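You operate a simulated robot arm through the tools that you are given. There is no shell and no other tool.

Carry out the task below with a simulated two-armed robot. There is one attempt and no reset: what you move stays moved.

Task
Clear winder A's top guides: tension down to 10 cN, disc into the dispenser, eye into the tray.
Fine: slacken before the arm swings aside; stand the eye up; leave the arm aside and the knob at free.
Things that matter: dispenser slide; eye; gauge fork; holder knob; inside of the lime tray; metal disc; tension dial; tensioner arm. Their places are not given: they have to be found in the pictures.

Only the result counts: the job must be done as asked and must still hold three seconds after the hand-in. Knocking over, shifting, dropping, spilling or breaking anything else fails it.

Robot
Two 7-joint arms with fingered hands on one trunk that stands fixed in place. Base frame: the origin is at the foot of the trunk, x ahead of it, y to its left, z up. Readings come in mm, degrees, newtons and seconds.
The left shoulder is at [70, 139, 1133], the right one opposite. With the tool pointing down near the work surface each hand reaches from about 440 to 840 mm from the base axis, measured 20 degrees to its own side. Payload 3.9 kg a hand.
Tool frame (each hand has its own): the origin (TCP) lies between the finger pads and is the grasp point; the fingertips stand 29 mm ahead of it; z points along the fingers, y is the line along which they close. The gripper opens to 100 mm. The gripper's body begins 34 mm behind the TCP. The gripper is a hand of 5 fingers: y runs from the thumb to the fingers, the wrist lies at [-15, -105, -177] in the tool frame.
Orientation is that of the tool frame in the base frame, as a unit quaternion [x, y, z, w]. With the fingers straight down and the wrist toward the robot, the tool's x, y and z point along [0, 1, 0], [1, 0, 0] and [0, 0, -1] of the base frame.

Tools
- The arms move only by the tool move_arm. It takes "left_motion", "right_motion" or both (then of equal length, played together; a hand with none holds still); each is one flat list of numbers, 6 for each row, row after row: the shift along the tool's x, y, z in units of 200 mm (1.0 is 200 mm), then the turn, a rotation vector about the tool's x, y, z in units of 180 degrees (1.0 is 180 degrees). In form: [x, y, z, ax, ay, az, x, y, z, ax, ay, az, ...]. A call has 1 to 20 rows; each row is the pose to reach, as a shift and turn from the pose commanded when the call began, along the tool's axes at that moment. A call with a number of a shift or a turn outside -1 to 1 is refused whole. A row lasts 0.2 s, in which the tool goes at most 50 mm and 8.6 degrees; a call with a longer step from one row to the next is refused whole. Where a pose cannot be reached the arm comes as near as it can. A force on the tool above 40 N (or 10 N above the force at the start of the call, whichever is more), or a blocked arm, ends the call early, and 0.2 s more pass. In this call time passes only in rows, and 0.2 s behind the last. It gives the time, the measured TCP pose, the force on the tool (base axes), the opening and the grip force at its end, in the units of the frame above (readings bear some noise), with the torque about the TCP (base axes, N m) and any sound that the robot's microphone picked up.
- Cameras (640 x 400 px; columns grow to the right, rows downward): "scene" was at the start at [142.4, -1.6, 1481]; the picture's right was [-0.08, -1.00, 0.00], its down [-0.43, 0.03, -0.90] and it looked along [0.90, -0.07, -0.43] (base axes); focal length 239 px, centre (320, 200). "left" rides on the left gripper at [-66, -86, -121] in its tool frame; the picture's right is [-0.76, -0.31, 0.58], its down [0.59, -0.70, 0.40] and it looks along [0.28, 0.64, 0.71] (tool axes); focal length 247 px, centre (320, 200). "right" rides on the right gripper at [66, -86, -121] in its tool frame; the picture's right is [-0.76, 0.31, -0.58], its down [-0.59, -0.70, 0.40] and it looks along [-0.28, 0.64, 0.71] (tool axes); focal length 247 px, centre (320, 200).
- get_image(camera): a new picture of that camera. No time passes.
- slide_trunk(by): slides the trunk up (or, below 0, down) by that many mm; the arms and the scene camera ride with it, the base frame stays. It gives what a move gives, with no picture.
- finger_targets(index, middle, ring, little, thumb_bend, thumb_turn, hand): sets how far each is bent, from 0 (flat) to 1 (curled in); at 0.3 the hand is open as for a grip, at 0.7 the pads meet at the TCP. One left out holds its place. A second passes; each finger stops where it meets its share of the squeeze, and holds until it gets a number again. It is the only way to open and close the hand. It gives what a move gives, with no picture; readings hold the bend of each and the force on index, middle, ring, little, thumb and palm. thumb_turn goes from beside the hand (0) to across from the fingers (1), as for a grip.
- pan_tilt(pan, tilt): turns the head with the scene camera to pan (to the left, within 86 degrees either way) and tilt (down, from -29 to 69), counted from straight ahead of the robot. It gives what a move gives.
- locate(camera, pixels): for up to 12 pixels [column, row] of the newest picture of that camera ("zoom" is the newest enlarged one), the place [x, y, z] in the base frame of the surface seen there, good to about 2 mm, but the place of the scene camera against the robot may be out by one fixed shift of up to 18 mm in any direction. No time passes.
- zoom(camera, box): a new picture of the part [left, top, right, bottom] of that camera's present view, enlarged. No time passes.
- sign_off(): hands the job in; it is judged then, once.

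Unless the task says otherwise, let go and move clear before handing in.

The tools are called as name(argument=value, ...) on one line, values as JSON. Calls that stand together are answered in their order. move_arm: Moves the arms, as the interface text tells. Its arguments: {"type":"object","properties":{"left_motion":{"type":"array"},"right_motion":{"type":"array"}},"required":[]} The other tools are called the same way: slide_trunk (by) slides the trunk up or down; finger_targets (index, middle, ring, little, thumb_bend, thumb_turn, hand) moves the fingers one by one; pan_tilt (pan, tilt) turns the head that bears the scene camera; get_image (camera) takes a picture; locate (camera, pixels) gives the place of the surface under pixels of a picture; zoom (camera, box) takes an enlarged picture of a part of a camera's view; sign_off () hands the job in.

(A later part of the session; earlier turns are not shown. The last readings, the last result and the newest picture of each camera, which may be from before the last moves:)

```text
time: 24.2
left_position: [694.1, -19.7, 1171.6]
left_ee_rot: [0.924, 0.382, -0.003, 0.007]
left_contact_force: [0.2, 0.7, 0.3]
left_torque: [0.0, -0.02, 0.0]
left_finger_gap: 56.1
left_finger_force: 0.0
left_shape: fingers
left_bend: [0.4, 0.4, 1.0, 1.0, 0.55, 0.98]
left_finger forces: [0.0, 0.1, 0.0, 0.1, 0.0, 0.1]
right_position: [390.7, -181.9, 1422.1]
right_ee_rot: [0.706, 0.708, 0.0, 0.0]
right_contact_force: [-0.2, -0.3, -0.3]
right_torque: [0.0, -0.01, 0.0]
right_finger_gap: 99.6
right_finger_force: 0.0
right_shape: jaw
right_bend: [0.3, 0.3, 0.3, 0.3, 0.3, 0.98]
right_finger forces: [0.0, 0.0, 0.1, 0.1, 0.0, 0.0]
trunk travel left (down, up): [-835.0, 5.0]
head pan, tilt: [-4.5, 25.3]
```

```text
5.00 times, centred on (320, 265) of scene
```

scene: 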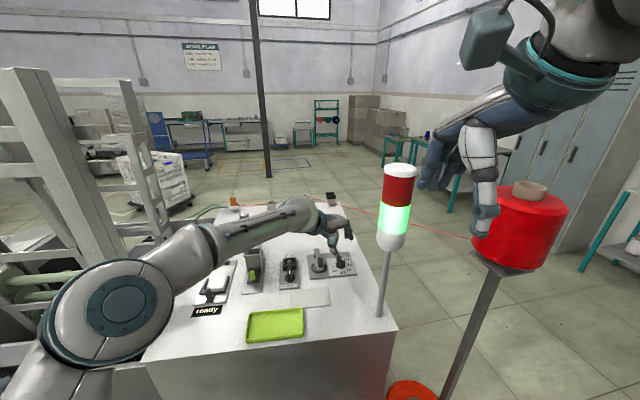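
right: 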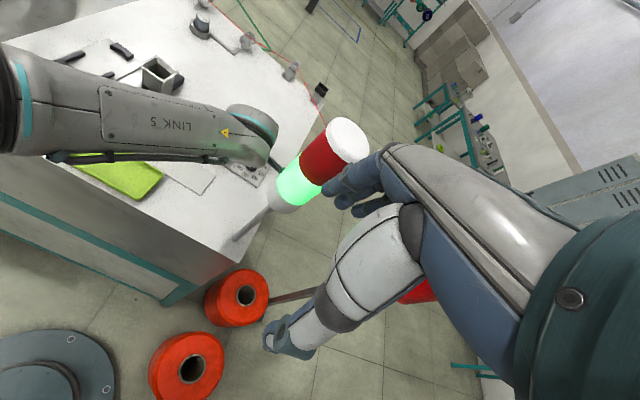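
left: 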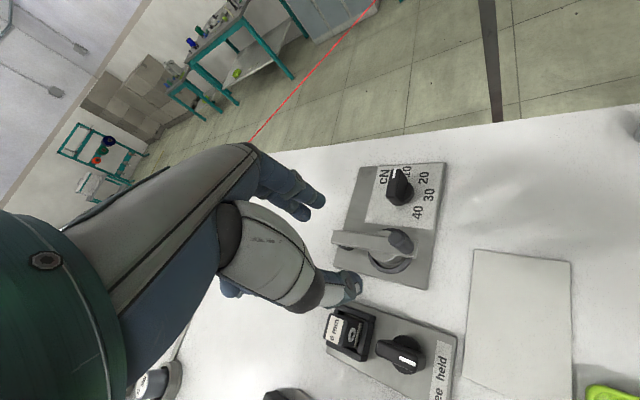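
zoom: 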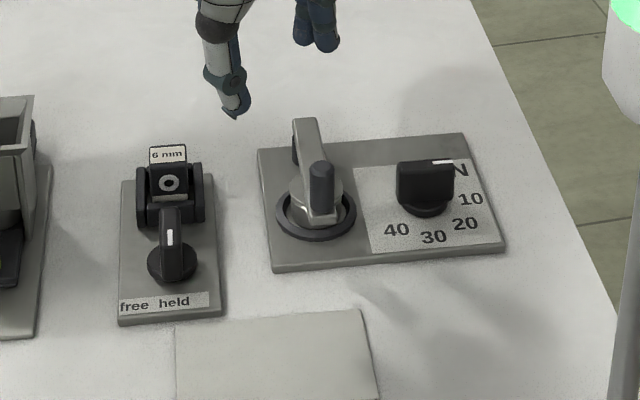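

zoom(camera="left", box=[320, 150, 460, 290])

locate(camera="left", pixels=[[336, 238], [345, 243], [350, 236], [408, 252], [400, 238], [412, 242], [370, 265], [412, 268], [386, 272], [380, 228], [395, 175], [397, 185]])

zoom(camera="left", box=[310, 290, 470, 400])

locate(camera="left", pixels=[[333, 325], [345, 333], [357, 335], [365, 315], [370, 340], [341, 348], [377, 318], [362, 350], [397, 354], [412, 358], [385, 345], [440, 362]])

```text
2.86 times, centred on (390, 220) of left
```

zoom: 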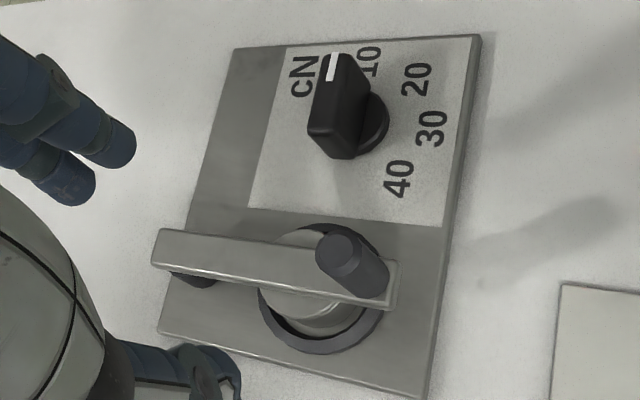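

```text
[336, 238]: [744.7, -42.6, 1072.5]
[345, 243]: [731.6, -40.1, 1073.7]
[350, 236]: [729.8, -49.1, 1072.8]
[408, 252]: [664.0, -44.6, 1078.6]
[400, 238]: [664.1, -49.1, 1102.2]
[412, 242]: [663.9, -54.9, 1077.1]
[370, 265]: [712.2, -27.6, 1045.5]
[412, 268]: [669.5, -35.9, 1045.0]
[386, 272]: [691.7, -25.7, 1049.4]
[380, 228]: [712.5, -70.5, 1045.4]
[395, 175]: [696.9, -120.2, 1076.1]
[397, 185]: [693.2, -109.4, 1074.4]
```

```text
3.64 times, centred on (390, 345) of left
```

zoom: 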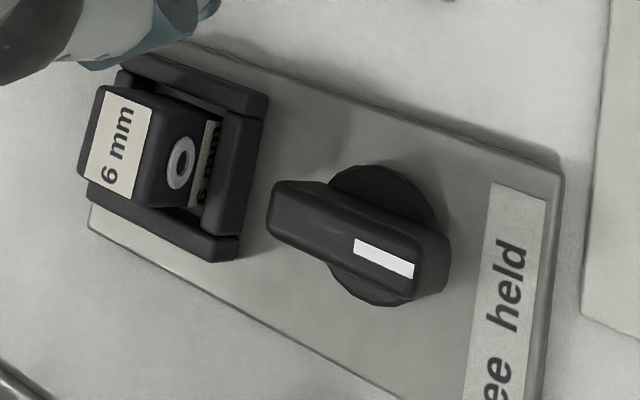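

```text
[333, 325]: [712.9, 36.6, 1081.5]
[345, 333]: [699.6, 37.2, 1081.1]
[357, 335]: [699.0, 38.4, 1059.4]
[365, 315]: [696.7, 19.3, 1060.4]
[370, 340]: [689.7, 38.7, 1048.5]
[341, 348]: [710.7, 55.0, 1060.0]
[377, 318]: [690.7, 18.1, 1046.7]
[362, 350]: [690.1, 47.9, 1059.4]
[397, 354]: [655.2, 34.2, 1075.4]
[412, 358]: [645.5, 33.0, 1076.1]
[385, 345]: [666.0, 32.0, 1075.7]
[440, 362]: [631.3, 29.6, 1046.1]
```

The socket walls top out at z≈1060 and the arm's underside is near 1068, so only the eye (top 1081) stands in the arm's swing to the left; I'll take the eye out first. For turning the holder knob I'll curl all fingers so only the thumb sticks out as a pusher.

finger_targets(hand="left", index=1.0, middle=1.0, thumb_bend=0.45)

get_image(camera="left")

zoom(camera="scene", box=[260, 200, 360, 280])

```text
time: 25.2
left_position: [693.9, -22.3, 1170.7]
left_ee_rot: [0.924, 0.382, -0.003, 0.006]
left_contact_force: [0.4, 0.4, 0.8]
left_torque: [-0.03, 0.04, -0.01]
left_finger_gap: 41.9
left_finger_force: 0.0
left_shape: fingers
left_bend: [1.0, 1.0, 1.0, 1.0, 0.45, 0.98]
left_finger forces: [0.1, 0.0, 0.1, 0.1, 0.1, 0.0]
right_position: [392.0, -183.1, 1421.0]
right_ee_rot: [0.706, 0.708, 0.0, 0.0]
right_contact_force: [-1.0, -0.1, 0.3]
right_torque: [-0.01, -0.02, -0.01]
right_finger_gap: 100.1
right_finger_force: 0.1
right_shape: jaw
right_bend: [0.3, 0.3, 0.3, 0.3, 0.3, 0.98]
right_finger forces: [0.1, 0.0, 0.1, 0.1, 0.0, 0.0]
trunk travel left (down, up): [-835.0, 5.0]
head pan, tilt: [-4.5, 25.3]
```

```text
taken
```

left: 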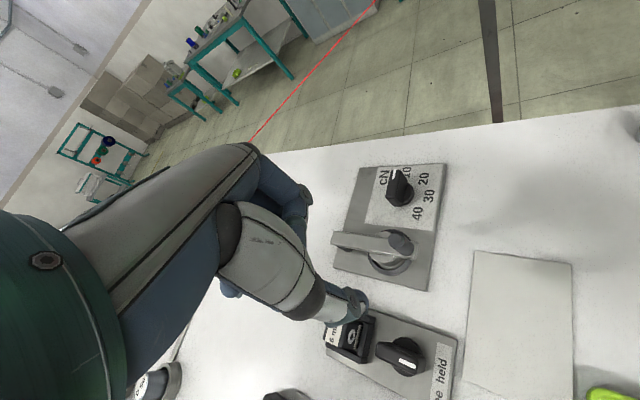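

```text
5.00 times, centred on (310, 240) of scene
```

zoom: 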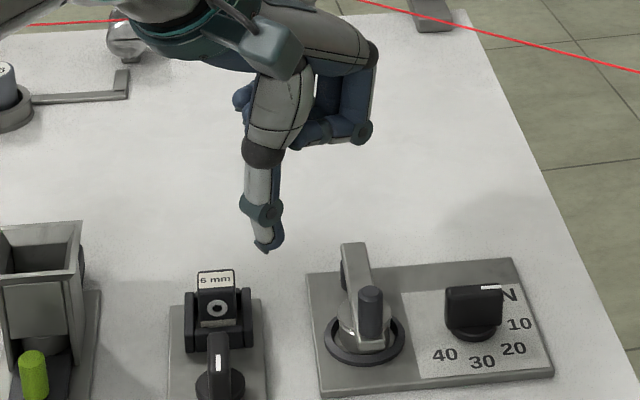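

Now only the thumb protrudes. I'll locate its tip relative to the TCP.

zoom(camera="left", box=[290, 250, 430, 380])

locate(camera="left", pixels=[[364, 303], [362, 296], [358, 305], [350, 310], [355, 316], [352, 292], [345, 300], [360, 312]])

locate(camera="scene", pixels=[[310, 248], [309, 246], [311, 243], [306, 240], [302, 235], [291, 252], [294, 262]])

```text
3.08 times, centred on (360, 315) of left
```

zoom: 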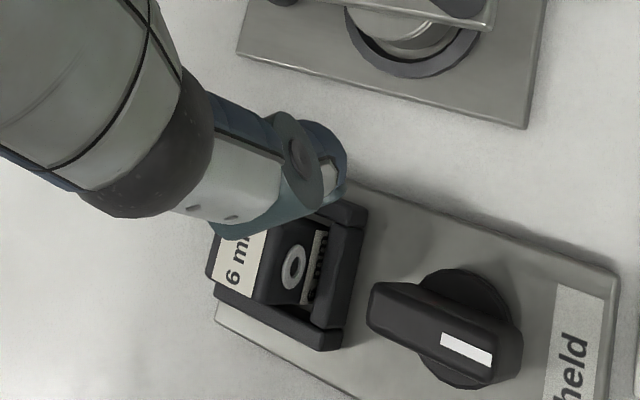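

```text
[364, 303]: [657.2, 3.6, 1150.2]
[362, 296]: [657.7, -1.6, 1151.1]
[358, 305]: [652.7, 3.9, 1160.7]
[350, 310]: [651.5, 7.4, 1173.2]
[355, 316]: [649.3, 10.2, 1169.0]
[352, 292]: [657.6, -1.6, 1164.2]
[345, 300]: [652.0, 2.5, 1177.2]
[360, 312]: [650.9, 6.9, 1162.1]
```

```text
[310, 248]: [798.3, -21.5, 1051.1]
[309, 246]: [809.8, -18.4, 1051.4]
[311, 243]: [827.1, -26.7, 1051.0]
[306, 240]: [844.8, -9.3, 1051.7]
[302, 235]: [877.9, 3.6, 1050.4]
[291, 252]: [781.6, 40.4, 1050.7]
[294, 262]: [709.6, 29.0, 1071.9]
```

I'll get the thumb's lowest point from the scene view too.

zoom(camera="scene", box=[280, 220, 320, 260])

locate(camera="scene", pixels=[[299.5, 249], [298, 247], [300.5, 246], [298.5, 242], [302, 240], [296, 240], [300, 250]])

```text
10.00 times, centred on (300, 240) of scene
```

zoom: 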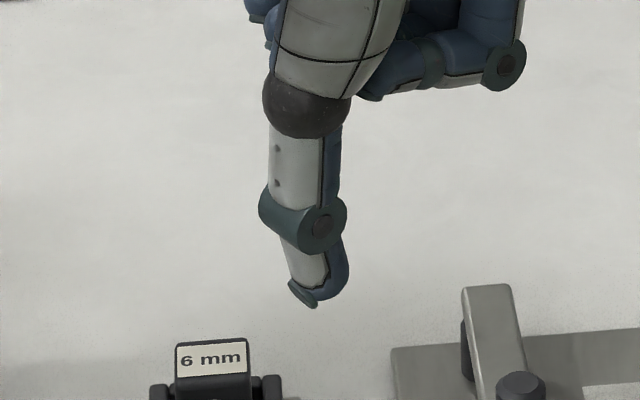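

```text
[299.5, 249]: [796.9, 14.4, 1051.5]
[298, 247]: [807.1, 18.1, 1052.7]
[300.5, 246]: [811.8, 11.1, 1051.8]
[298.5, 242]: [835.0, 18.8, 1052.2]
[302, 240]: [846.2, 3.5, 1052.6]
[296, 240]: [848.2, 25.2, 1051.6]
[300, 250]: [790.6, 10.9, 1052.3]
```

The scene picture was stale, so I'll locate on the newest zoom instead.

locate(camera="zoom", pixels=[[313, 302], [298, 288], [325, 292], [340, 270], [310, 260], [322, 225], [270, 205], [212, 356], [520, 380]])

```text
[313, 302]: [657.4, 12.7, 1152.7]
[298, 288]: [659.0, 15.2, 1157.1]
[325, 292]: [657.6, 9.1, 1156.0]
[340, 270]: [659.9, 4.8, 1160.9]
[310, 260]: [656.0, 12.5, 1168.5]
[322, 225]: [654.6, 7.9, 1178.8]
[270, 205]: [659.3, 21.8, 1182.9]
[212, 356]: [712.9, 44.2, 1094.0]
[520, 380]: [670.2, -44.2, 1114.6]
```

Comparing with the hand camera, the scene camera reads about (+2,+8,+12) too high; corrected, the thumb tip centre is ≈(660,3,1140), i.e. 31 mm below the TCP. I'll bring the thumb down to the right of the holder knob's mark end, stopping above first.

move_arm(left_motion=[-0.005, -0.037, 0.125, 0, 0, 0, -0.0105, -0.074, 0.25, 0, 0, 0])

get_image(camera="left")

zoom(camera="left", box=[310, 240, 450, 380])

zoom(camera="scene", box=[260, 220, 340, 300])

```text
time: 25.8
left_position: [682.6, -11.0, 1119.2]
left_ee_rot: [0.924, 0.382, -0.003, 0.006]
left_contact_force: [0.9, 0.3, 0.6]
left_torque: [-0.04, -0.03, -0.01]
left_finger_gap: 41.8
left_finger_force: 0.1
left_shape: fingers
left_bend: [1.0, 1.0, 1.0, 1.0, 0.45, 0.98]
left_finger forces: [0.0, 0.0, 0.0, 0.0, 0.0, 0.1]
right_position: [391.5, -182.6, 1420.9]
right_ee_rot: [0.706, 0.708, 0.0, 0.0]
right_contact_force: [-0.5, 0.9, 0.6]
right_torque: [-0.03, 0.01, -0.03]
right_finger_gap: 99.9
right_finger_force: 0.0
right_shape: jaw
right_bend: [0.3, 0.3, 0.3, 0.3, 0.3, 0.98]
right_finger forces: [0.1, 0.0, 0.1, 0.0, 0.0, 0.1]
trunk travel left (down, up): [-835.0, 5.0]
head pan, tilt: [-4.5, 25.3]
```

```text
taken
```

left: 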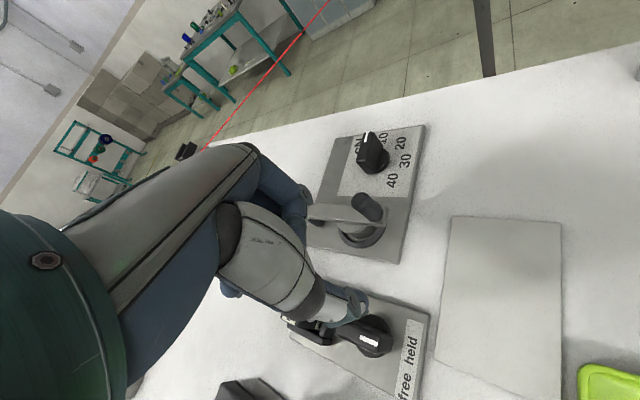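

```text
2.86 times, centred on (380, 310) of left
```

zoom: 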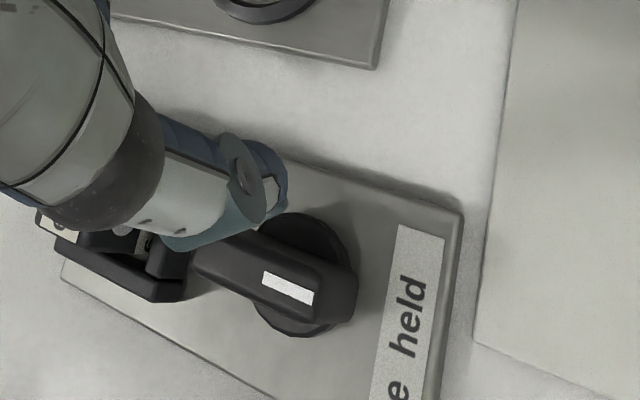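

```text
5.00 times, centred on (300, 260) of scene
```

zoom: 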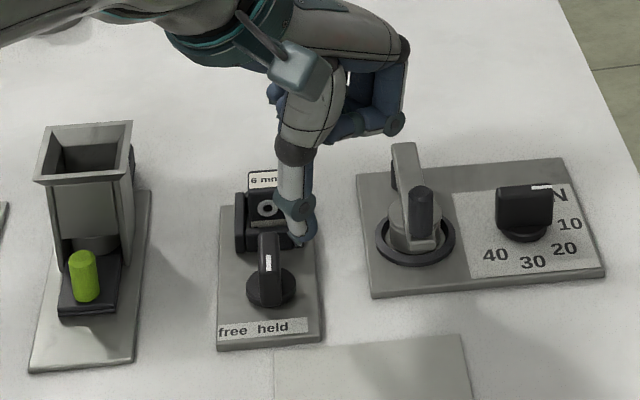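

Let me locate the thumb and the holder knob in this newest left picture.

locate(camera="left", pixels=[[361, 338], [377, 344], [367, 307], [363, 300], [366, 311], [355, 315], [345, 325], [383, 353], [340, 330], [358, 356], [408, 350], [395, 300]])

locate(camera="zoom", pixels=[[302, 245], [290, 235], [315, 230], [269, 260], [270, 270], [268, 240], [300, 215], [245, 330], [275, 328]])

```text
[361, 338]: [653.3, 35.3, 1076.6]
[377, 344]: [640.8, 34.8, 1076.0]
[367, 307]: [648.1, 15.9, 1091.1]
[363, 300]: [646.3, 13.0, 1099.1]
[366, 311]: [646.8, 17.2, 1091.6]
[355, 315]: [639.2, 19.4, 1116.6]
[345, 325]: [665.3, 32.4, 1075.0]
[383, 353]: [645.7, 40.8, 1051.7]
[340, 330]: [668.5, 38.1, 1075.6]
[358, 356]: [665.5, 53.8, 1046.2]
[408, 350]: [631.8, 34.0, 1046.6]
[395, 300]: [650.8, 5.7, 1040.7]
```

```text
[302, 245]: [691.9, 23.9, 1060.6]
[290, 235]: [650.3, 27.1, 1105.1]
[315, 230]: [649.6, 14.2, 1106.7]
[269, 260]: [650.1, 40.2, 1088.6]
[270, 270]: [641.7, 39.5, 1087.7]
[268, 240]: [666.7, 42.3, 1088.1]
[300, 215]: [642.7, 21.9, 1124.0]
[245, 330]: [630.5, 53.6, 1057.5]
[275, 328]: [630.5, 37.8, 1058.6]
```

The thumb (≈13 mm wide, centre ≈(654,13)) is a bit too close to the knob's axis (657,35), so I'll shift it 7 mm toward the robot and lower it beside the bar's mark end.

move_arm(left_motion=[-0.03, -0.023, 0.0, 0, 0, 0, -0.03, -0.023, 0.07, 0, 0, 0, -0.03, -0.023, 0.135, 0, 0, 0])

zoom(camera="scene", box=[270, 240, 320, 290])

zoom(camera="left", box=[310, 240, 450, 380])

```text
time: 26.6
left_position: [675.2, -12.8, 1092.1]
left_ee_rot: [0.924, 0.382, -0.002, 0.006]
left_contact_force: [1.4, -1.1, 0.5]
left_torque: [-0.01, 0.0, -0.01]
left_finger_gap: 41.7
left_finger_force: 0.1
left_shape: fingers
left_bend: [1.0, 1.0, 1.0, 1.0, 0.45, 0.98]
left_finger forces: [0.0, 0.1, 0.1, 0.0, 0.0, 0.0]
right_position: [392.4, -182.3, 1421.0]
right_ee_rot: [0.706, 0.708, 0.001, 0.0]
right_contact_force: [0.8, 0.7, -0.2]
right_torque: [-0.01, 0.0, 0.0]
right_finger_gap: 99.5
right_finger_force: 0.0
right_shape: jaw
right_bend: [0.3, 0.3, 0.3, 0.3, 0.3, 0.98]
right_finger forces: [0.0, 0.0, 0.1, 0.0, 0.0, 0.1]
trunk travel left (down, up): [-835.0, 5.0]
head pan, tilt: [-4.5, 25.3]
```

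```text
8.00 times, centred on (295, 265) of scene
```

zoom: 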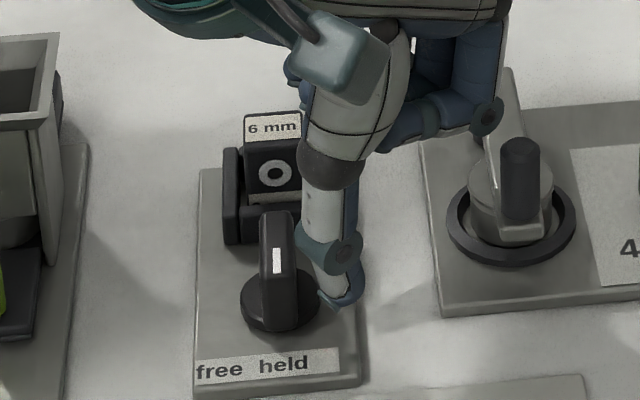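

```text
2.86 times, centred on (380, 310) of left
```

zoom: 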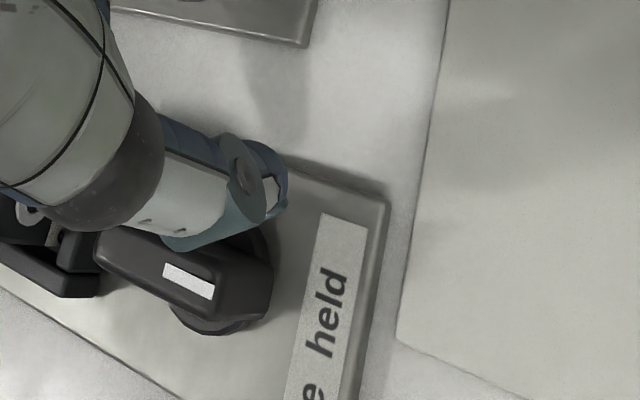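

The thumb is beside the bar, clear of the eye. I'll push the mark end toward "free" (+y) along its arc.

move_arm(left_motion=[0.035, -0.035, 0, 0, 0, 0, 0.0425, -0.0635, 0, 0, 0, 0, 0.046, -0.0815, 0, 0, 0, 0])

zoom(camera="scene", box=[270, 240, 320, 290])

zoom(camera="left", box=[310, 240, 450, 380])

```text
time: 27.4
left_position: [669.6, 5.0, 1091.6]
left_ee_rot: [0.924, 0.382, -0.002, 0.005]
left_contact_force: [0.2, -0.2, 0.0]
left_torque: [-0.04, -0.01, 0.01]
left_finger_gap: 41.8
left_finger_force: 0.7
left_shape: fingers
left_bend: [1.0, 1.0, 1.0, 1.0, 0.45, 0.97]
left_finger forces: [0.0, 0.0, 0.0, 0.0, 0.2, 0.1]
right_position: [390.4, -183.2, 1420.3]
right_ee_rot: [0.707, 0.707, 0.0, 0.0]
right_contact_force: [0.2, 0.2, -0.3]
right_torque: [-0.02, -0.03, 0.01]
right_finger_gap: 100.0
right_finger_force: 0.2
right_shape: jaw
right_bend: [0.3, 0.3, 0.3, 0.3, 0.3, 0.98]
right_finger forces: [0.0, 0.0, 0.0, 0.1, 0.0, 0.1]
trunk travel left (down, up): [-835.0, 5.0]
head pan, tilt: [-4.5, 25.3]
```

```text
8.00 times, centred on (295, 265) of scene
```

zoom: 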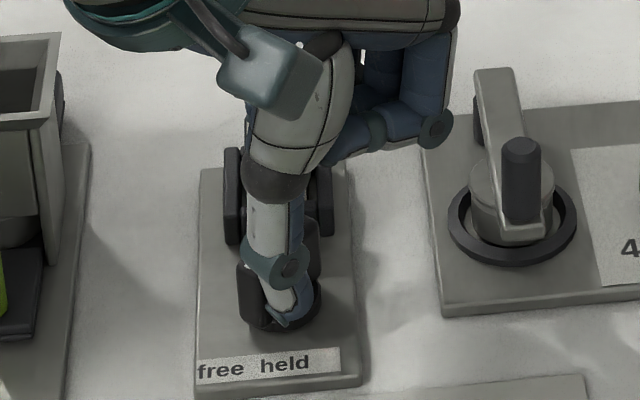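

```text
2.86 times, centred on (380, 310) of left
```

zoom: 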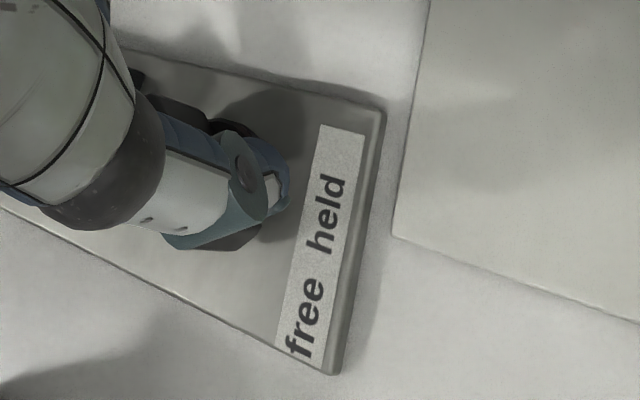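

The knob has turned with the thumb. I'll ease the thumb off and lift to check where the mark points.

move_arm(left_motion=[-0.014, 0.014, 0, 0, 0, 0, -0.014, 0.014, -0.2, 0, 0, 0, -0.05, 0.05, -0.35, 0, 0, 0, -0.1, 0.1, -0.4, 0, 0, 0])

get_image(camera="left")

zoom(camera="scene", box=[265, 235, 325, 295])

```text
time: 28.4
left_position: [670.9, -22.2, 1172.6]
left_ee_rot: [0.924, 0.381, -0.003, 0.005]
left_contact_force: [0.2, 0.1, 0.2]
left_torque: [-0.01, -0.02, 0.02]
left_finger_gap: 41.6
left_finger_force: 0.1
left_shape: fingers
left_bend: [1.0, 1.0, 1.0, 1.0, 0.45, 0.98]
left_finger forces: [0.0, 0.0, 0.0, 0.0, 0.0, 0.0]
right_position: [392.1, -184.1, 1421.3]
right_ee_rot: [0.706, 0.708, 0.001, -0.001]
right_contact_force: [1.0, 0.3, 0.1]
right_torque: [-0.03, -0.02, -0.01]
right_finger_gap: 99.6
right_finger_force: 0.1
right_shape: jaw
right_bend: [0.3, 0.3, 0.3, 0.3, 0.3, 0.98]
right_finger forces: [0.0, 0.0, 0.0, 0.0, 0.0, 0.0]
trunk travel left (down, up): [-835.0, 5.0]
head pan, tilt: [-4.5, 25.3]
```

```text
taken
```

left: 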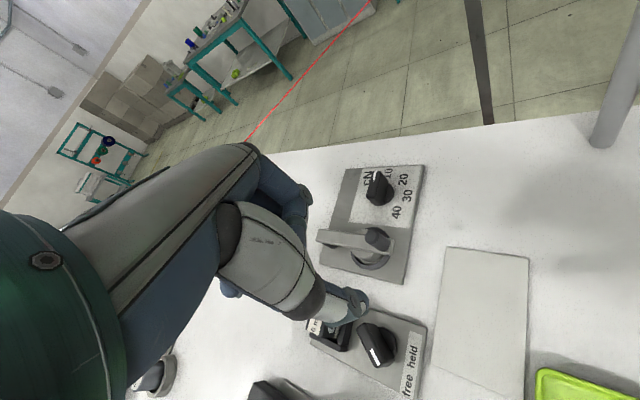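

```text
6.67 times, centred on (295, 265) of scene
```

zoom: 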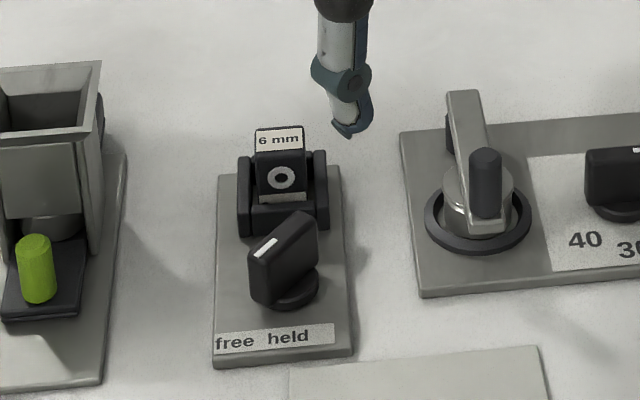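

The mark now points toward "free". I'll measure its angle and compare it with the label.

zoom(camera="left", box=[330, 310, 430, 400])

locate(camera="left", pixels=[[377, 362], [372, 352], [375, 358], [363, 328], [368, 332], [361, 335], [371, 345], [387, 360], [392, 345], [406, 382], [412, 360], [381, 366]])

```text
4.44 times, centred on (380, 355) of left
```

zoom: 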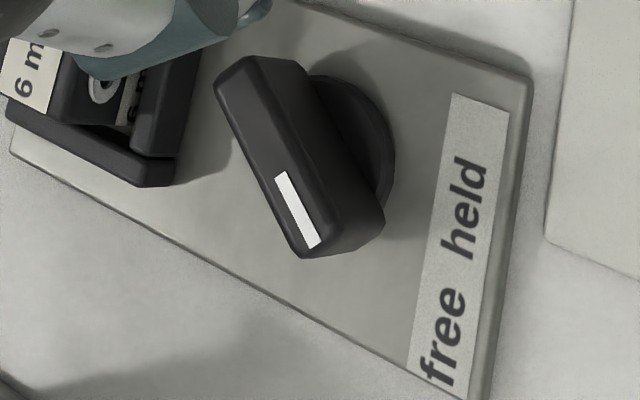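

```text
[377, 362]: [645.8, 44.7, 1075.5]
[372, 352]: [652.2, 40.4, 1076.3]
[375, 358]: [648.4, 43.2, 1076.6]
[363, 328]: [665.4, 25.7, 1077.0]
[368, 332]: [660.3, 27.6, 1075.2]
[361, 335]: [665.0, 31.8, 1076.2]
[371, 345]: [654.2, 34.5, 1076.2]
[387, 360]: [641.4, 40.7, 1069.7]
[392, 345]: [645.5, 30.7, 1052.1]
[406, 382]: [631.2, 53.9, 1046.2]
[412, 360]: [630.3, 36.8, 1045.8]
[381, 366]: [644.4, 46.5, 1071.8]
```

The mark now stands at ≈140° (about 40° from "held"), right by the "free" label. Next I'll prepare to grip the eye: a 35–40 mm pinch at yaw 0 above the holder.

finger_targets(hand="left", index=0.54, middle=0.54, thumb_bend=0.54)

move_arm(left_motion=[0.045, -0.022, 0.007, 0, 0, -0.0417, 0.09, -0.045, 0.013, 0, 0, -0.0833, 0.135, -0.067, 0.02, 0, 0, -0.125, 0.18, -0.09, 0.027, 0, 0, -0.1667, 0.225, -0.112, 0.033, 0, 0, -0.2083, 0.27, -0.134, 0.04, 0, 0, -0.25])

get_image(camera="left")

get_image(camera="scene")

```text
time: 29.4
left_position: [670.5, -20.8, 1173.0]
left_ee_rot: [0.924, 0.382, -0.003, 0.005]
left_contact_force: [0.0, -0.3, -0.3]
left_torque: [-0.02, -0.02, 0.0]
left_finger_gap: 40.2
left_finger_force: 0.0
left_shape: fingers
left_bend: [0.54, 0.54, 1.0, 1.0, 0.54, 0.98]
left_finger forces: [0.0, 0.0, 0.0, 0.1, 0.0, 0.0]
right_position: [393.1, -183.7, 1420.1]
right_ee_rot: [0.706, 0.708, 0.001, 0.0]
right_contact_force: [0.7, -0.1, 0.0]
right_torque: [0.0, 0.03, -0.01]
right_finger_gap: 99.8
right_finger_force: 0.1
right_shape: jaw
right_bend: [0.3, 0.3, 0.3, 0.3, 0.3, 0.98]
right_finger forces: [0.1, 0.0, 0.0, 0.0, 0.0, 0.1]
trunk travel left (down, up): [-835.0, 5.0]
head pan, tilt: [-4.5, 25.3]
```

```text
time: 30.8
left_position: [688.0, 35.9, 1165.1]
left_ee_rot: [0.707, 0.708, -0.004, 0.005]
left_contact_force: [-1.4, 0.8, 0.4]
left_torque: [0.0, 0.0, 0.02]
left_finger_gap: 40.3
left_finger_force: 0.1
left_shape: fingers
left_bend: [0.54, 0.54, 1.0, 1.0, 0.54, 0.98]
left_finger forces: [0.0, 0.1, 0.1, 0.0, 0.0, 0.0]
right_position: [391.6, -183.4, 1421.1]
right_ee_rot: [0.706, 0.708, 0.0, 0.0]
right_contact_force: [-0.2, 0.4, 0.2]
right_torque: [-0.03, 0.06, 0.03]
right_finger_gap: 99.6
right_finger_force: 0.0
right_shape: jaw
right_bend: [0.3, 0.3, 0.3, 0.3, 0.3, 0.98]
right_finger forces: [0.1, 0.0, 0.0, 0.0, 0.0, 0.0]
trunk travel left (down, up): [-835.0, 5.0]
head pan, tilt: [-4.5, 25.3]
```

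```text
taken
```

left: 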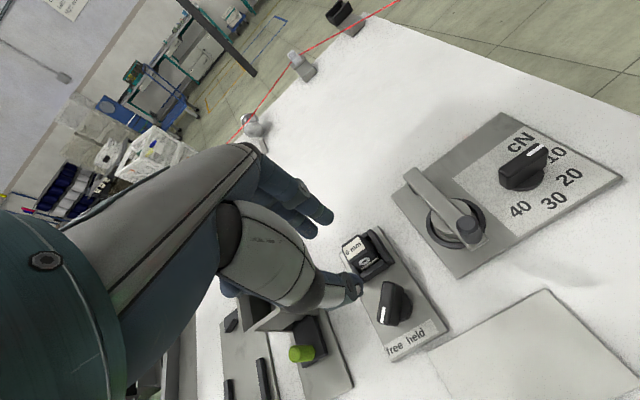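

```text
taken
```

scene: 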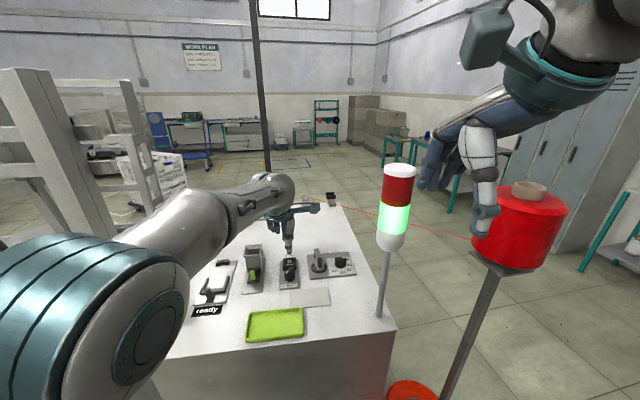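

zoom(camera="left", box=[320, 215, 450, 345])

locate(camera="zoom", pixels=[[150, 90], [165, 80], [205, 55], [215, 115], [185, 125], [235, 125], [255, 85], [220, 65], [195, 60], [160, 120], [262, 140], [200, 175]])

zoom(camera="left", box=[480, 100, 640, 230])

zoom(camera="left", box=[335, 220, 395, 285])

```text
3.08 times, centred on (385, 280) of left
```

zoom: 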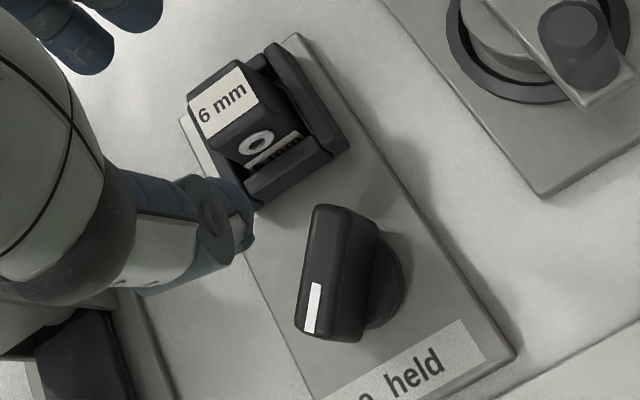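

```text
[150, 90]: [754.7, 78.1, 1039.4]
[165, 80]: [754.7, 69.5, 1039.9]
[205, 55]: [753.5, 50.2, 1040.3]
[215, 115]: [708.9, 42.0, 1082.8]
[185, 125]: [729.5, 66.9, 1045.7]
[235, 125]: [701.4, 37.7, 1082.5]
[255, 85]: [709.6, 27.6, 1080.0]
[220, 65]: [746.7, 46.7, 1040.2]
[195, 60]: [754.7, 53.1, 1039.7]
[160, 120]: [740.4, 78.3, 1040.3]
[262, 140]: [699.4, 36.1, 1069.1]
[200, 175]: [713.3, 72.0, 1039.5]
```

```text
3.08 times, centred on (560, 165) of left
```

zoom: 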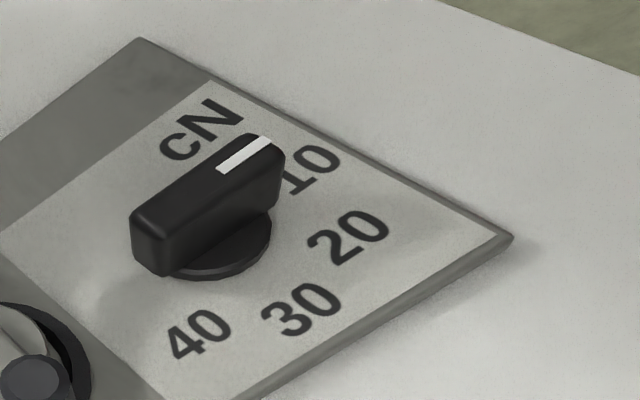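

```text
6.15 times, centred on (365, 252) of left
```

zoom: 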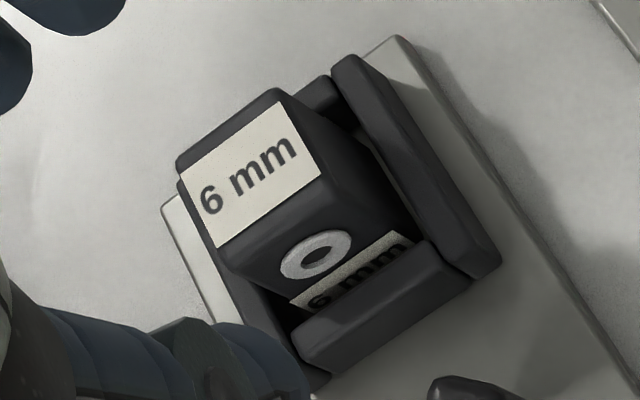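

The eye block, its socket walls (including one behind) and the dial at 10 are clear here. I'll locate the eye's top corners in this latest zoom.

locate(camera="zoom", pixels=[[180, 165], [275, 95], [325, 180], [225, 260], [250, 170], [370, 170], [320, 90], [440, 290], [420, 160], [235, 300], [340, 265], [310, 350]])

```text
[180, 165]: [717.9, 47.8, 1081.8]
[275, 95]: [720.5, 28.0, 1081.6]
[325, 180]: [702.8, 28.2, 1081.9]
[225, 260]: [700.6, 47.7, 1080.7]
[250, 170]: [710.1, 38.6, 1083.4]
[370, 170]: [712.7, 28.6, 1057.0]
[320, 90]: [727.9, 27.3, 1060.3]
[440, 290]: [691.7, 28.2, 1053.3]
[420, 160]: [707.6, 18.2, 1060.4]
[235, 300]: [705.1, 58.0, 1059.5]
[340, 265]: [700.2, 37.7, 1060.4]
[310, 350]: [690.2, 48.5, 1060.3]
```

The eye block is ≈22×22 mm centred at (710,38), top z≈1082, walls up to 1060. I'll move directly over it and lower in stages.

move_arm(left_motion=[0.005, 0.055, 0.11, 0, 0, 0, 0.01, 0.11, 0.225, 0, 0, 0])

zoom(camera="left", box=[270, 180, 400, 320])

zoom(camera="scene", box=[265, 220, 325, 280])

```text
time: 31.4
left_position: [712.5, 36.3, 1119.9]
left_ee_rot: [0.708, 0.706, -0.005, 0.005]
left_contact_force: [-0.2, -0.3, 0.1]
left_torque: [-0.01, 0.02, -0.04]
left_finger_gap: 40.2
left_finger_force: 0.1
left_shape: fingers
left_bend: [0.54, 0.54, 1.0, 1.0, 0.54, 0.98]
left_finger forces: [0.0, 0.1, 0.1, 0.0, 0.0, 0.1]
right_position: [392.9, -182.9, 1420.1]
right_ee_rot: [0.706, 0.708, -0.001, -0.001]
right_contact_force: [0.4, -0.3, -0.2]
right_torque: [0.0, 0.0, 0.0]
right_finger_gap: 99.3
right_finger_force: 0.0
right_shape: jaw
right_bend: [0.3, 0.3, 0.3, 0.3, 0.3, 0.98]
right_finger forces: [0.0, 0.0, 0.0, 0.1, 0.0, 0.1]
trunk travel left (down, up): [-835.0, 5.0]
head pan, tilt: [-4.5, 25.3]
```

```text
2.86 times, centred on (335, 250) of left
```

zoom: 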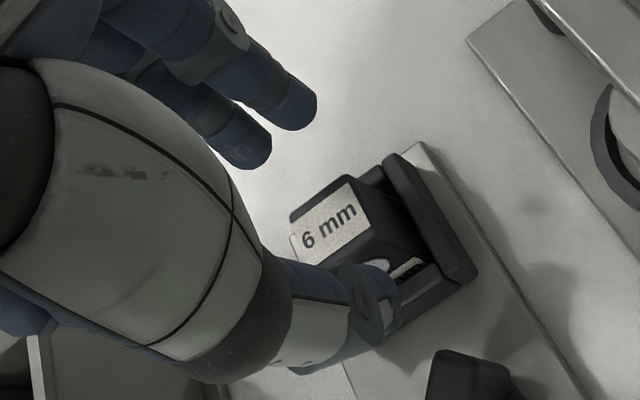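

```text
6.67 times, centred on (295, 250) of scene
```

zoom: 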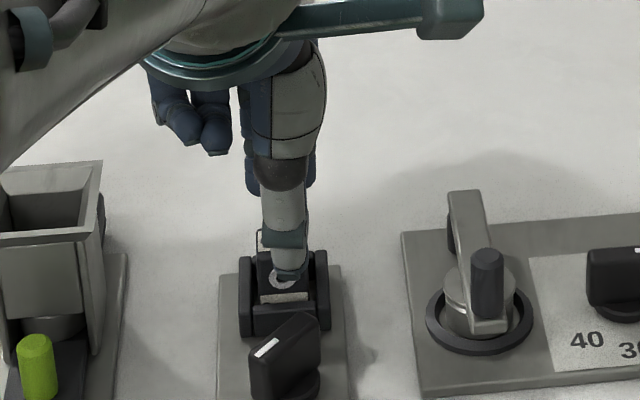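

Thumb and fingers straddle the eye. I'll shift 2 mm and lower 25 mm.

move_arm(left_motion=[0.0075, -0.0125, 0.06, 0, 0, 0, 0.0075, -0.0125, 0.125, 0, 0, 0])

zoom(camera="left", box=[270, 180, 400, 320])

zoom(camera="scene", box=[265, 220, 325, 280])

```text
time: 32.0
left_position: [708.0, 34.8, 1093.1]
left_ee_rot: [0.707, 0.707, -0.005, 0.004]
left_contact_force: [0.5, -0.5, -0.2]
left_torque: [0.0, 0.01, 0.02]
left_finger_gap: 40.2
left_finger_force: 0.0
left_shape: fingers
left_bend: [0.54, 0.54, 1.0, 1.0, 0.54, 0.98]
left_finger forces: [0.1, 0.0, 0.0, 0.0, 0.1, 0.0]
right_position: [392.6, -183.2, 1420.6]
right_ee_rot: [0.706, 0.708, 0.001, 0.001]
right_contact_force: [0.2, 0.0, -0.6]
right_torque: [0.02, -0.02, 0.01]
right_finger_gap: 100.0
right_finger_force: 0.1
right_shape: jaw
right_bend: [0.3, 0.3, 0.3, 0.3, 0.3, 0.98]
right_finger forces: [0.0, 0.1, 0.0, 0.0, 0.1, 0.1]
trunk travel left (down, up): [-835.0, 5.0]
head pan, tilt: [-4.5, 25.3]
```

```text
2.86 times, centred on (335, 250) of left
```

zoom: 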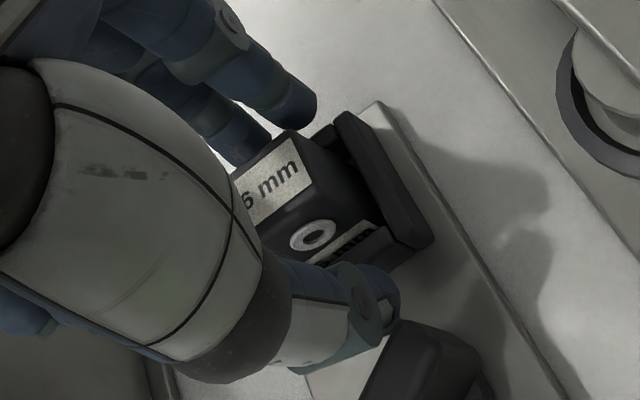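

```text
6.67 times, centred on (295, 250) of scene
```

zoom: 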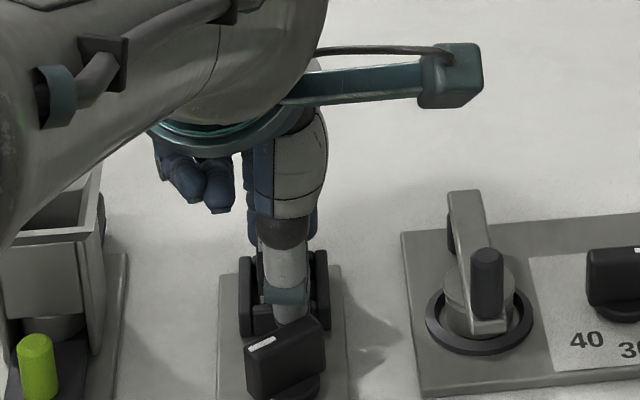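

Everything is free of contact; thumb tip is just above the front wall. I'll centre by (2,3) mm and close on the eye.

move_arm(left_motion=[0.015, 0.01, 0.0, 0, 0, 0])

finger_targets(hand="left", index=0.66, middle=0.66, thumb_bend=0.64)

zoom(camera="left", box=[270, 180, 400, 320])

zoom(camera="scene", box=[265, 220, 325, 280])

```text
time: 32.4
left_position: [709.5, 39.7, 1093.3]
left_ee_rot: [0.708, 0.706, -0.006, 0.005]
left_contact_force: [-0.4, 1.2, 0.2]
left_torque: [-0.01, 0.01, -0.01]
left_finger_gap: 40.1
left_finger_force: 0.1
left_shape: fingers
left_bend: [0.54, 0.54, 1.0, 1.0, 0.54, 0.98]
left_finger forces: [0.0, 0.0, 0.0, 0.0, 0.1, 0.0]
right_position: [391.9, -183.9, 1421.1]
right_ee_rot: [0.706, 0.708, 0.0, 0.001]
right_contact_force: [0.0, 0.0, 0.4]
right_torque: [0.0, 0.03, 0.0]
right_finger_gap: 99.8
right_finger_force: 0.0
right_shape: jaw
right_bend: [0.3, 0.3, 0.3, 0.3, 0.3, 0.98]
right_finger forces: [0.1, 0.1, 0.1, 0.1, 0.1, 0.0]
trunk travel left (down, up): [-835.0, 5.0]
head pan, tilt: [-4.5, 25.3]
```

```text
time: 33.4
left_position: [710.5, 39.2, 1093.6]
left_ee_rot: [0.707, 0.707, -0.004, 0.005]
left_contact_force: [-0.2, -0.2, -0.3]
left_torque: [0.06, -0.02, 0.01]
left_finger_gap: 19.4
left_finger_force: 2.7
left_shape: fingers
left_bend: [0.64, 0.65, 1.0, 1.0, 0.62, 0.97]
left_finger forces: [1.4, 0.8, 0.0, 0.0, 2.4, 0.0]
right_position: [391.5, -183.7, 1421.0]
right_ee_rot: [0.707, 0.707, 0.0, 0.0]
right_contact_force: [0.4, 0.2, 0.0]
right_torque: [-0.04, 0.0, 0.01]
right_finger_gap: 99.7
right_finger_force: 0.1
right_shape: jaw
right_bend: [0.3, 0.3, 0.3, 0.3, 0.3, 0.98]
right_finger forces: [0.0, 0.0, 0.0, 0.1, 0.0, 0.0]
trunk travel left (down, up): [-835.0, 5.0]
head pan, tilt: [-4.5, 25.3]
```

```text
2.86 times, centred on (335, 250) of left
```

zoom: 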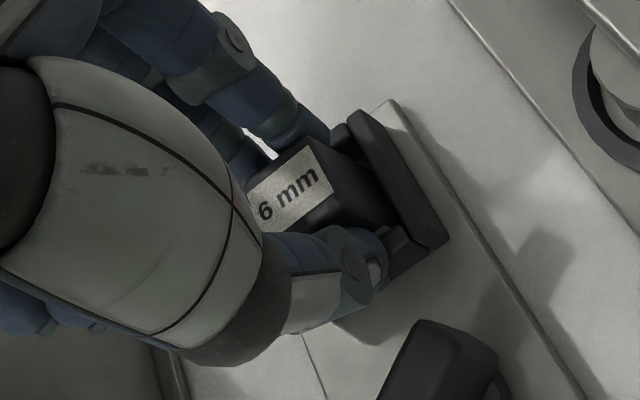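

```text
6.67 times, centred on (295, 250) of scene
```

zoom: 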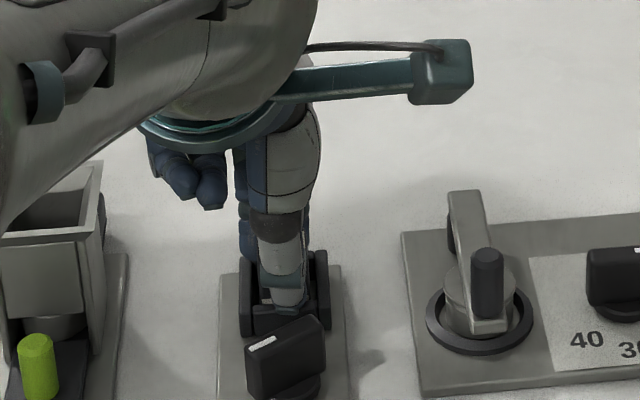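

All three touch the eye (gap 19.4 mm). I'll firm up the grip and lift slowly, watching for resistance from the holder.

finger_targets(hand="left", index=0.7, middle=0.7, thumb_bend=0.67)

move_arm(left_motion=[0, 0, -0.025, 0, 0, 0, 0, 0, -0.05, 0, 0, 0])

zoom(camera="left", box=[270, 180, 400, 320])

zoom(camera="scene", box=[265, 220, 325, 280])

```text
time: 34.4
left_position: [711.3, 40.1, 1093.2]
left_ee_rot: [0.708, 0.706, -0.005, 0.005]
left_contact_force: [2.4, 0.0, 1.9]
left_torque: [-0.03, -0.06, 0.0]
left_finger_gap: 18.1
left_finger_force: 6.2
left_shape: fingers
left_bend: [0.66, 0.67, 1.0, 1.0, 0.63, 0.97]
left_finger forces: [4.2, 2.9, 0.1, 0.0, 4.6, 0.1]
right_position: [390.7, -183.9, 1420.5]
right_ee_rot: [0.707, 0.708, 0.0, 0.0]
right_contact_force: [0.0, 0.0, -0.7]
right_torque: [0.02, 0.02, 0.01]
right_finger_gap: 99.7
right_finger_force: 0.0
right_shape: jaw
right_bend: [0.3, 0.3, 0.3, 0.3, 0.3, 0.98]
right_finger forces: [0.0, 0.0, 0.0, 0.0, 0.0, 0.0]
trunk travel left (down, up): [-835.0, 5.0]
head pan, tilt: [-4.5, 25.3]
```

```text
time: 35.0
left_position: [709.4, 40.3, 1104.0]
left_ee_rot: [0.708, 0.706, -0.005, 0.005]
left_contact_force: [0.5, 0.3, -0.3]
left_torque: [0.01, -0.03, 0.0]
left_finger_gap: 18.4
left_finger_force: 5.0
left_shape: fingers
left_bend: [0.66, 0.68, 1.0, 1.0, 0.63, 0.97]
left_finger forces: [3.4, 2.1, 0.1, 0.1, 5.2, 0.1]
right_position: [390.7, -183.4, 1421.5]
right_ee_rot: [0.706, 0.708, 0.0, 0.0]
right_contact_force: [-0.3, 0.2, 0.0]
right_torque: [-0.01, 0.01, -0.02]
right_finger_gap: 99.7
right_finger_force: 0.1
right_shape: jaw
right_bend: [0.3, 0.3, 0.3, 0.3, 0.3, 0.98]
right_finger forces: [0.0, 0.0, 0.0, 0.1, 0.0, 0.1]
trunk travel left (down, up): [-835.0, 5.0]
head pan, tilt: [-4.5, 25.3]
```

```text
2.86 times, centred on (335, 250) of left
```

zoom: 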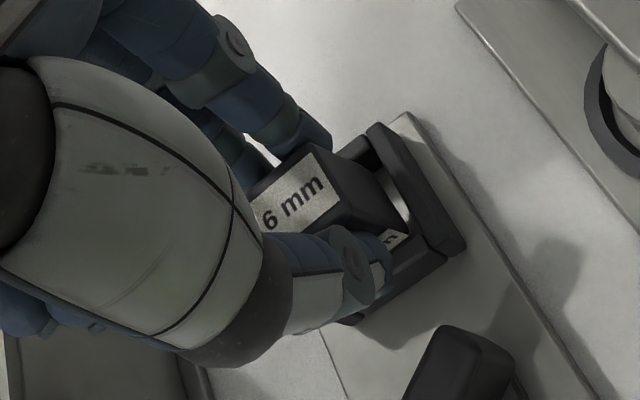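

```text
6.67 times, centred on (295, 250) of scene
```

zoom: 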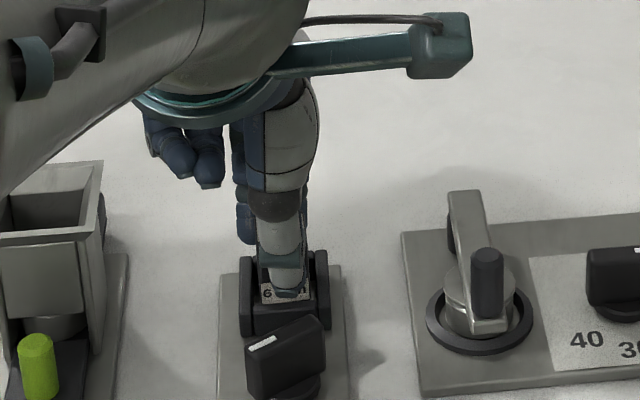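

The eye comes up freely with almost no resistance, so the holder is released. I'll tighten slightly and lift it well clear.

finger_targets(hand="left", index=0.72, middle=0.73, thumb_bend=0.69)

move_arm(left_motion=[0, 0, -0.1, 0, 0, 0, 0, 0, -0.2, 0, 0, 0, 0, 0, -0.3, 0, 0, 0, 0, 0, -0.4, 0, 0, 0])

get_image(camera="left")

get_image(camera="scene")

zoom(camera="scene", box=[250, 200, 330, 340])

```text
time: 36.0
left_position: [710.1, 40.0, 1104.5]
left_ee_rot: [0.708, 0.706, -0.004, 0.005]
left_contact_force: [1.1, 0.1, 0.7]
left_torque: [-0.01, -0.08, -0.01]
left_finger_gap: 18.0
left_finger_force: 8.3
left_shape: fingers
left_bend: [0.71, 0.68, 1.0, 1.0, 0.63, 0.96]
left_finger forces: [4.9, 4.0, 0.1, 0.0, 7.3, 0.0]
right_position: [392.2, -183.7, 1421.8]
right_ee_rot: [0.707, 0.707, 0.001, -0.001]
right_contact_force: [0.6, -1.0, 0.1]
right_torque: [0.0, -0.03, -0.02]
right_finger_gap: 99.7
right_finger_force: 0.1
right_shape: jaw
right_bend: [0.3, 0.3, 0.3, 0.3, 0.3, 0.98]
right_finger forces: [0.0, 0.0, 0.0, 0.1, 0.1, 0.0]
trunk travel left (down, up): [-835.0, 5.0]
head pan, tilt: [-4.5, 25.3]
```

```text
time: 37.0
left_position: [709.4, 39.3, 1185.3]
left_ee_rot: [0.708, 0.707, -0.006, 0.005]
left_contact_force: [0.5, 0.0, -0.6]
left_torque: [-0.05, 0.02, 0.01]
left_finger_gap: 18.2
left_finger_force: 7.4
left_shape: fingers
left_bend: [0.71, 0.72, 1.0, 1.0, 0.63, 0.96]
left_finger forces: [4.3, 3.2, 0.0, 0.0, 7.5, 0.0]
right_position: [391.0, -183.5, 1421.0]
right_ee_rot: [0.706, 0.708, -0.001, 0.0]
right_contact_force: [0.4, 0.2, 0.4]
right_torque: [-0.01, 0.03, -0.02]
right_finger_gap: 100.0
right_finger_force: 0.0
right_shape: jaw
right_bend: [0.3, 0.3, 0.3, 0.3, 0.3, 0.98]
right_finger forces: [0.0, 0.0, 0.0, 0.1, 0.0, 0.1]
trunk travel left (down, up): [-835.0, 5.0]
head pan, tilt: [-4.5, 25.3]
```

```text
taken
```

left: 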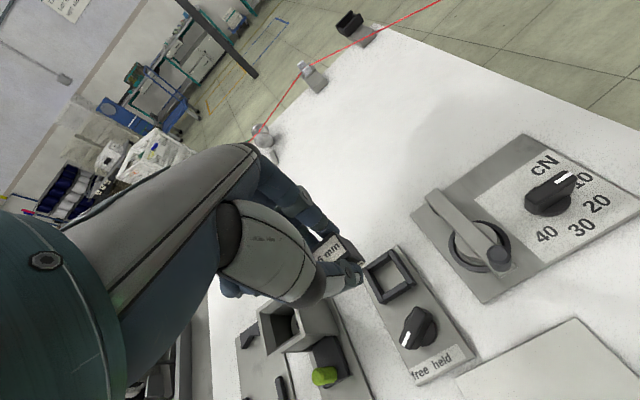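

```text
taken
```

scene: 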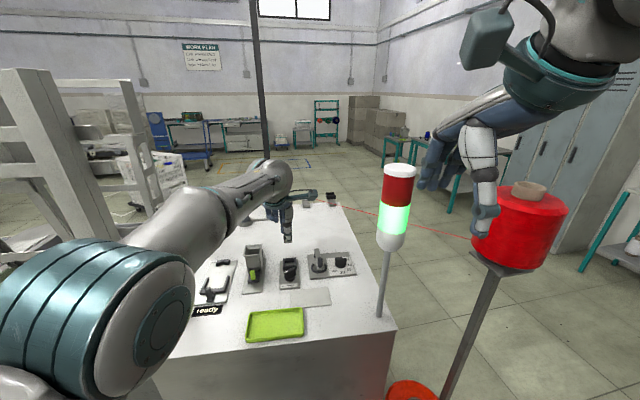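

```text
2.86 times, centred on (290, 270) of scene
```

zoom: 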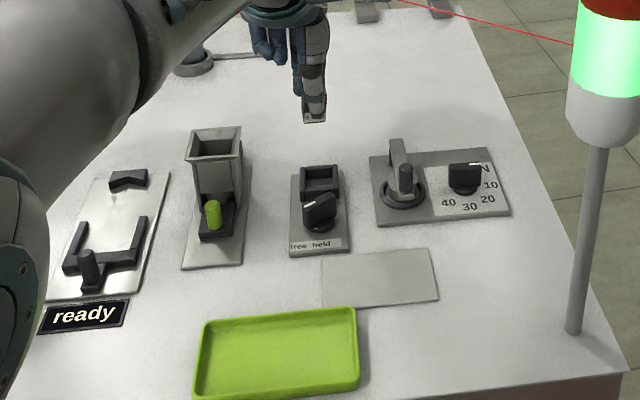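

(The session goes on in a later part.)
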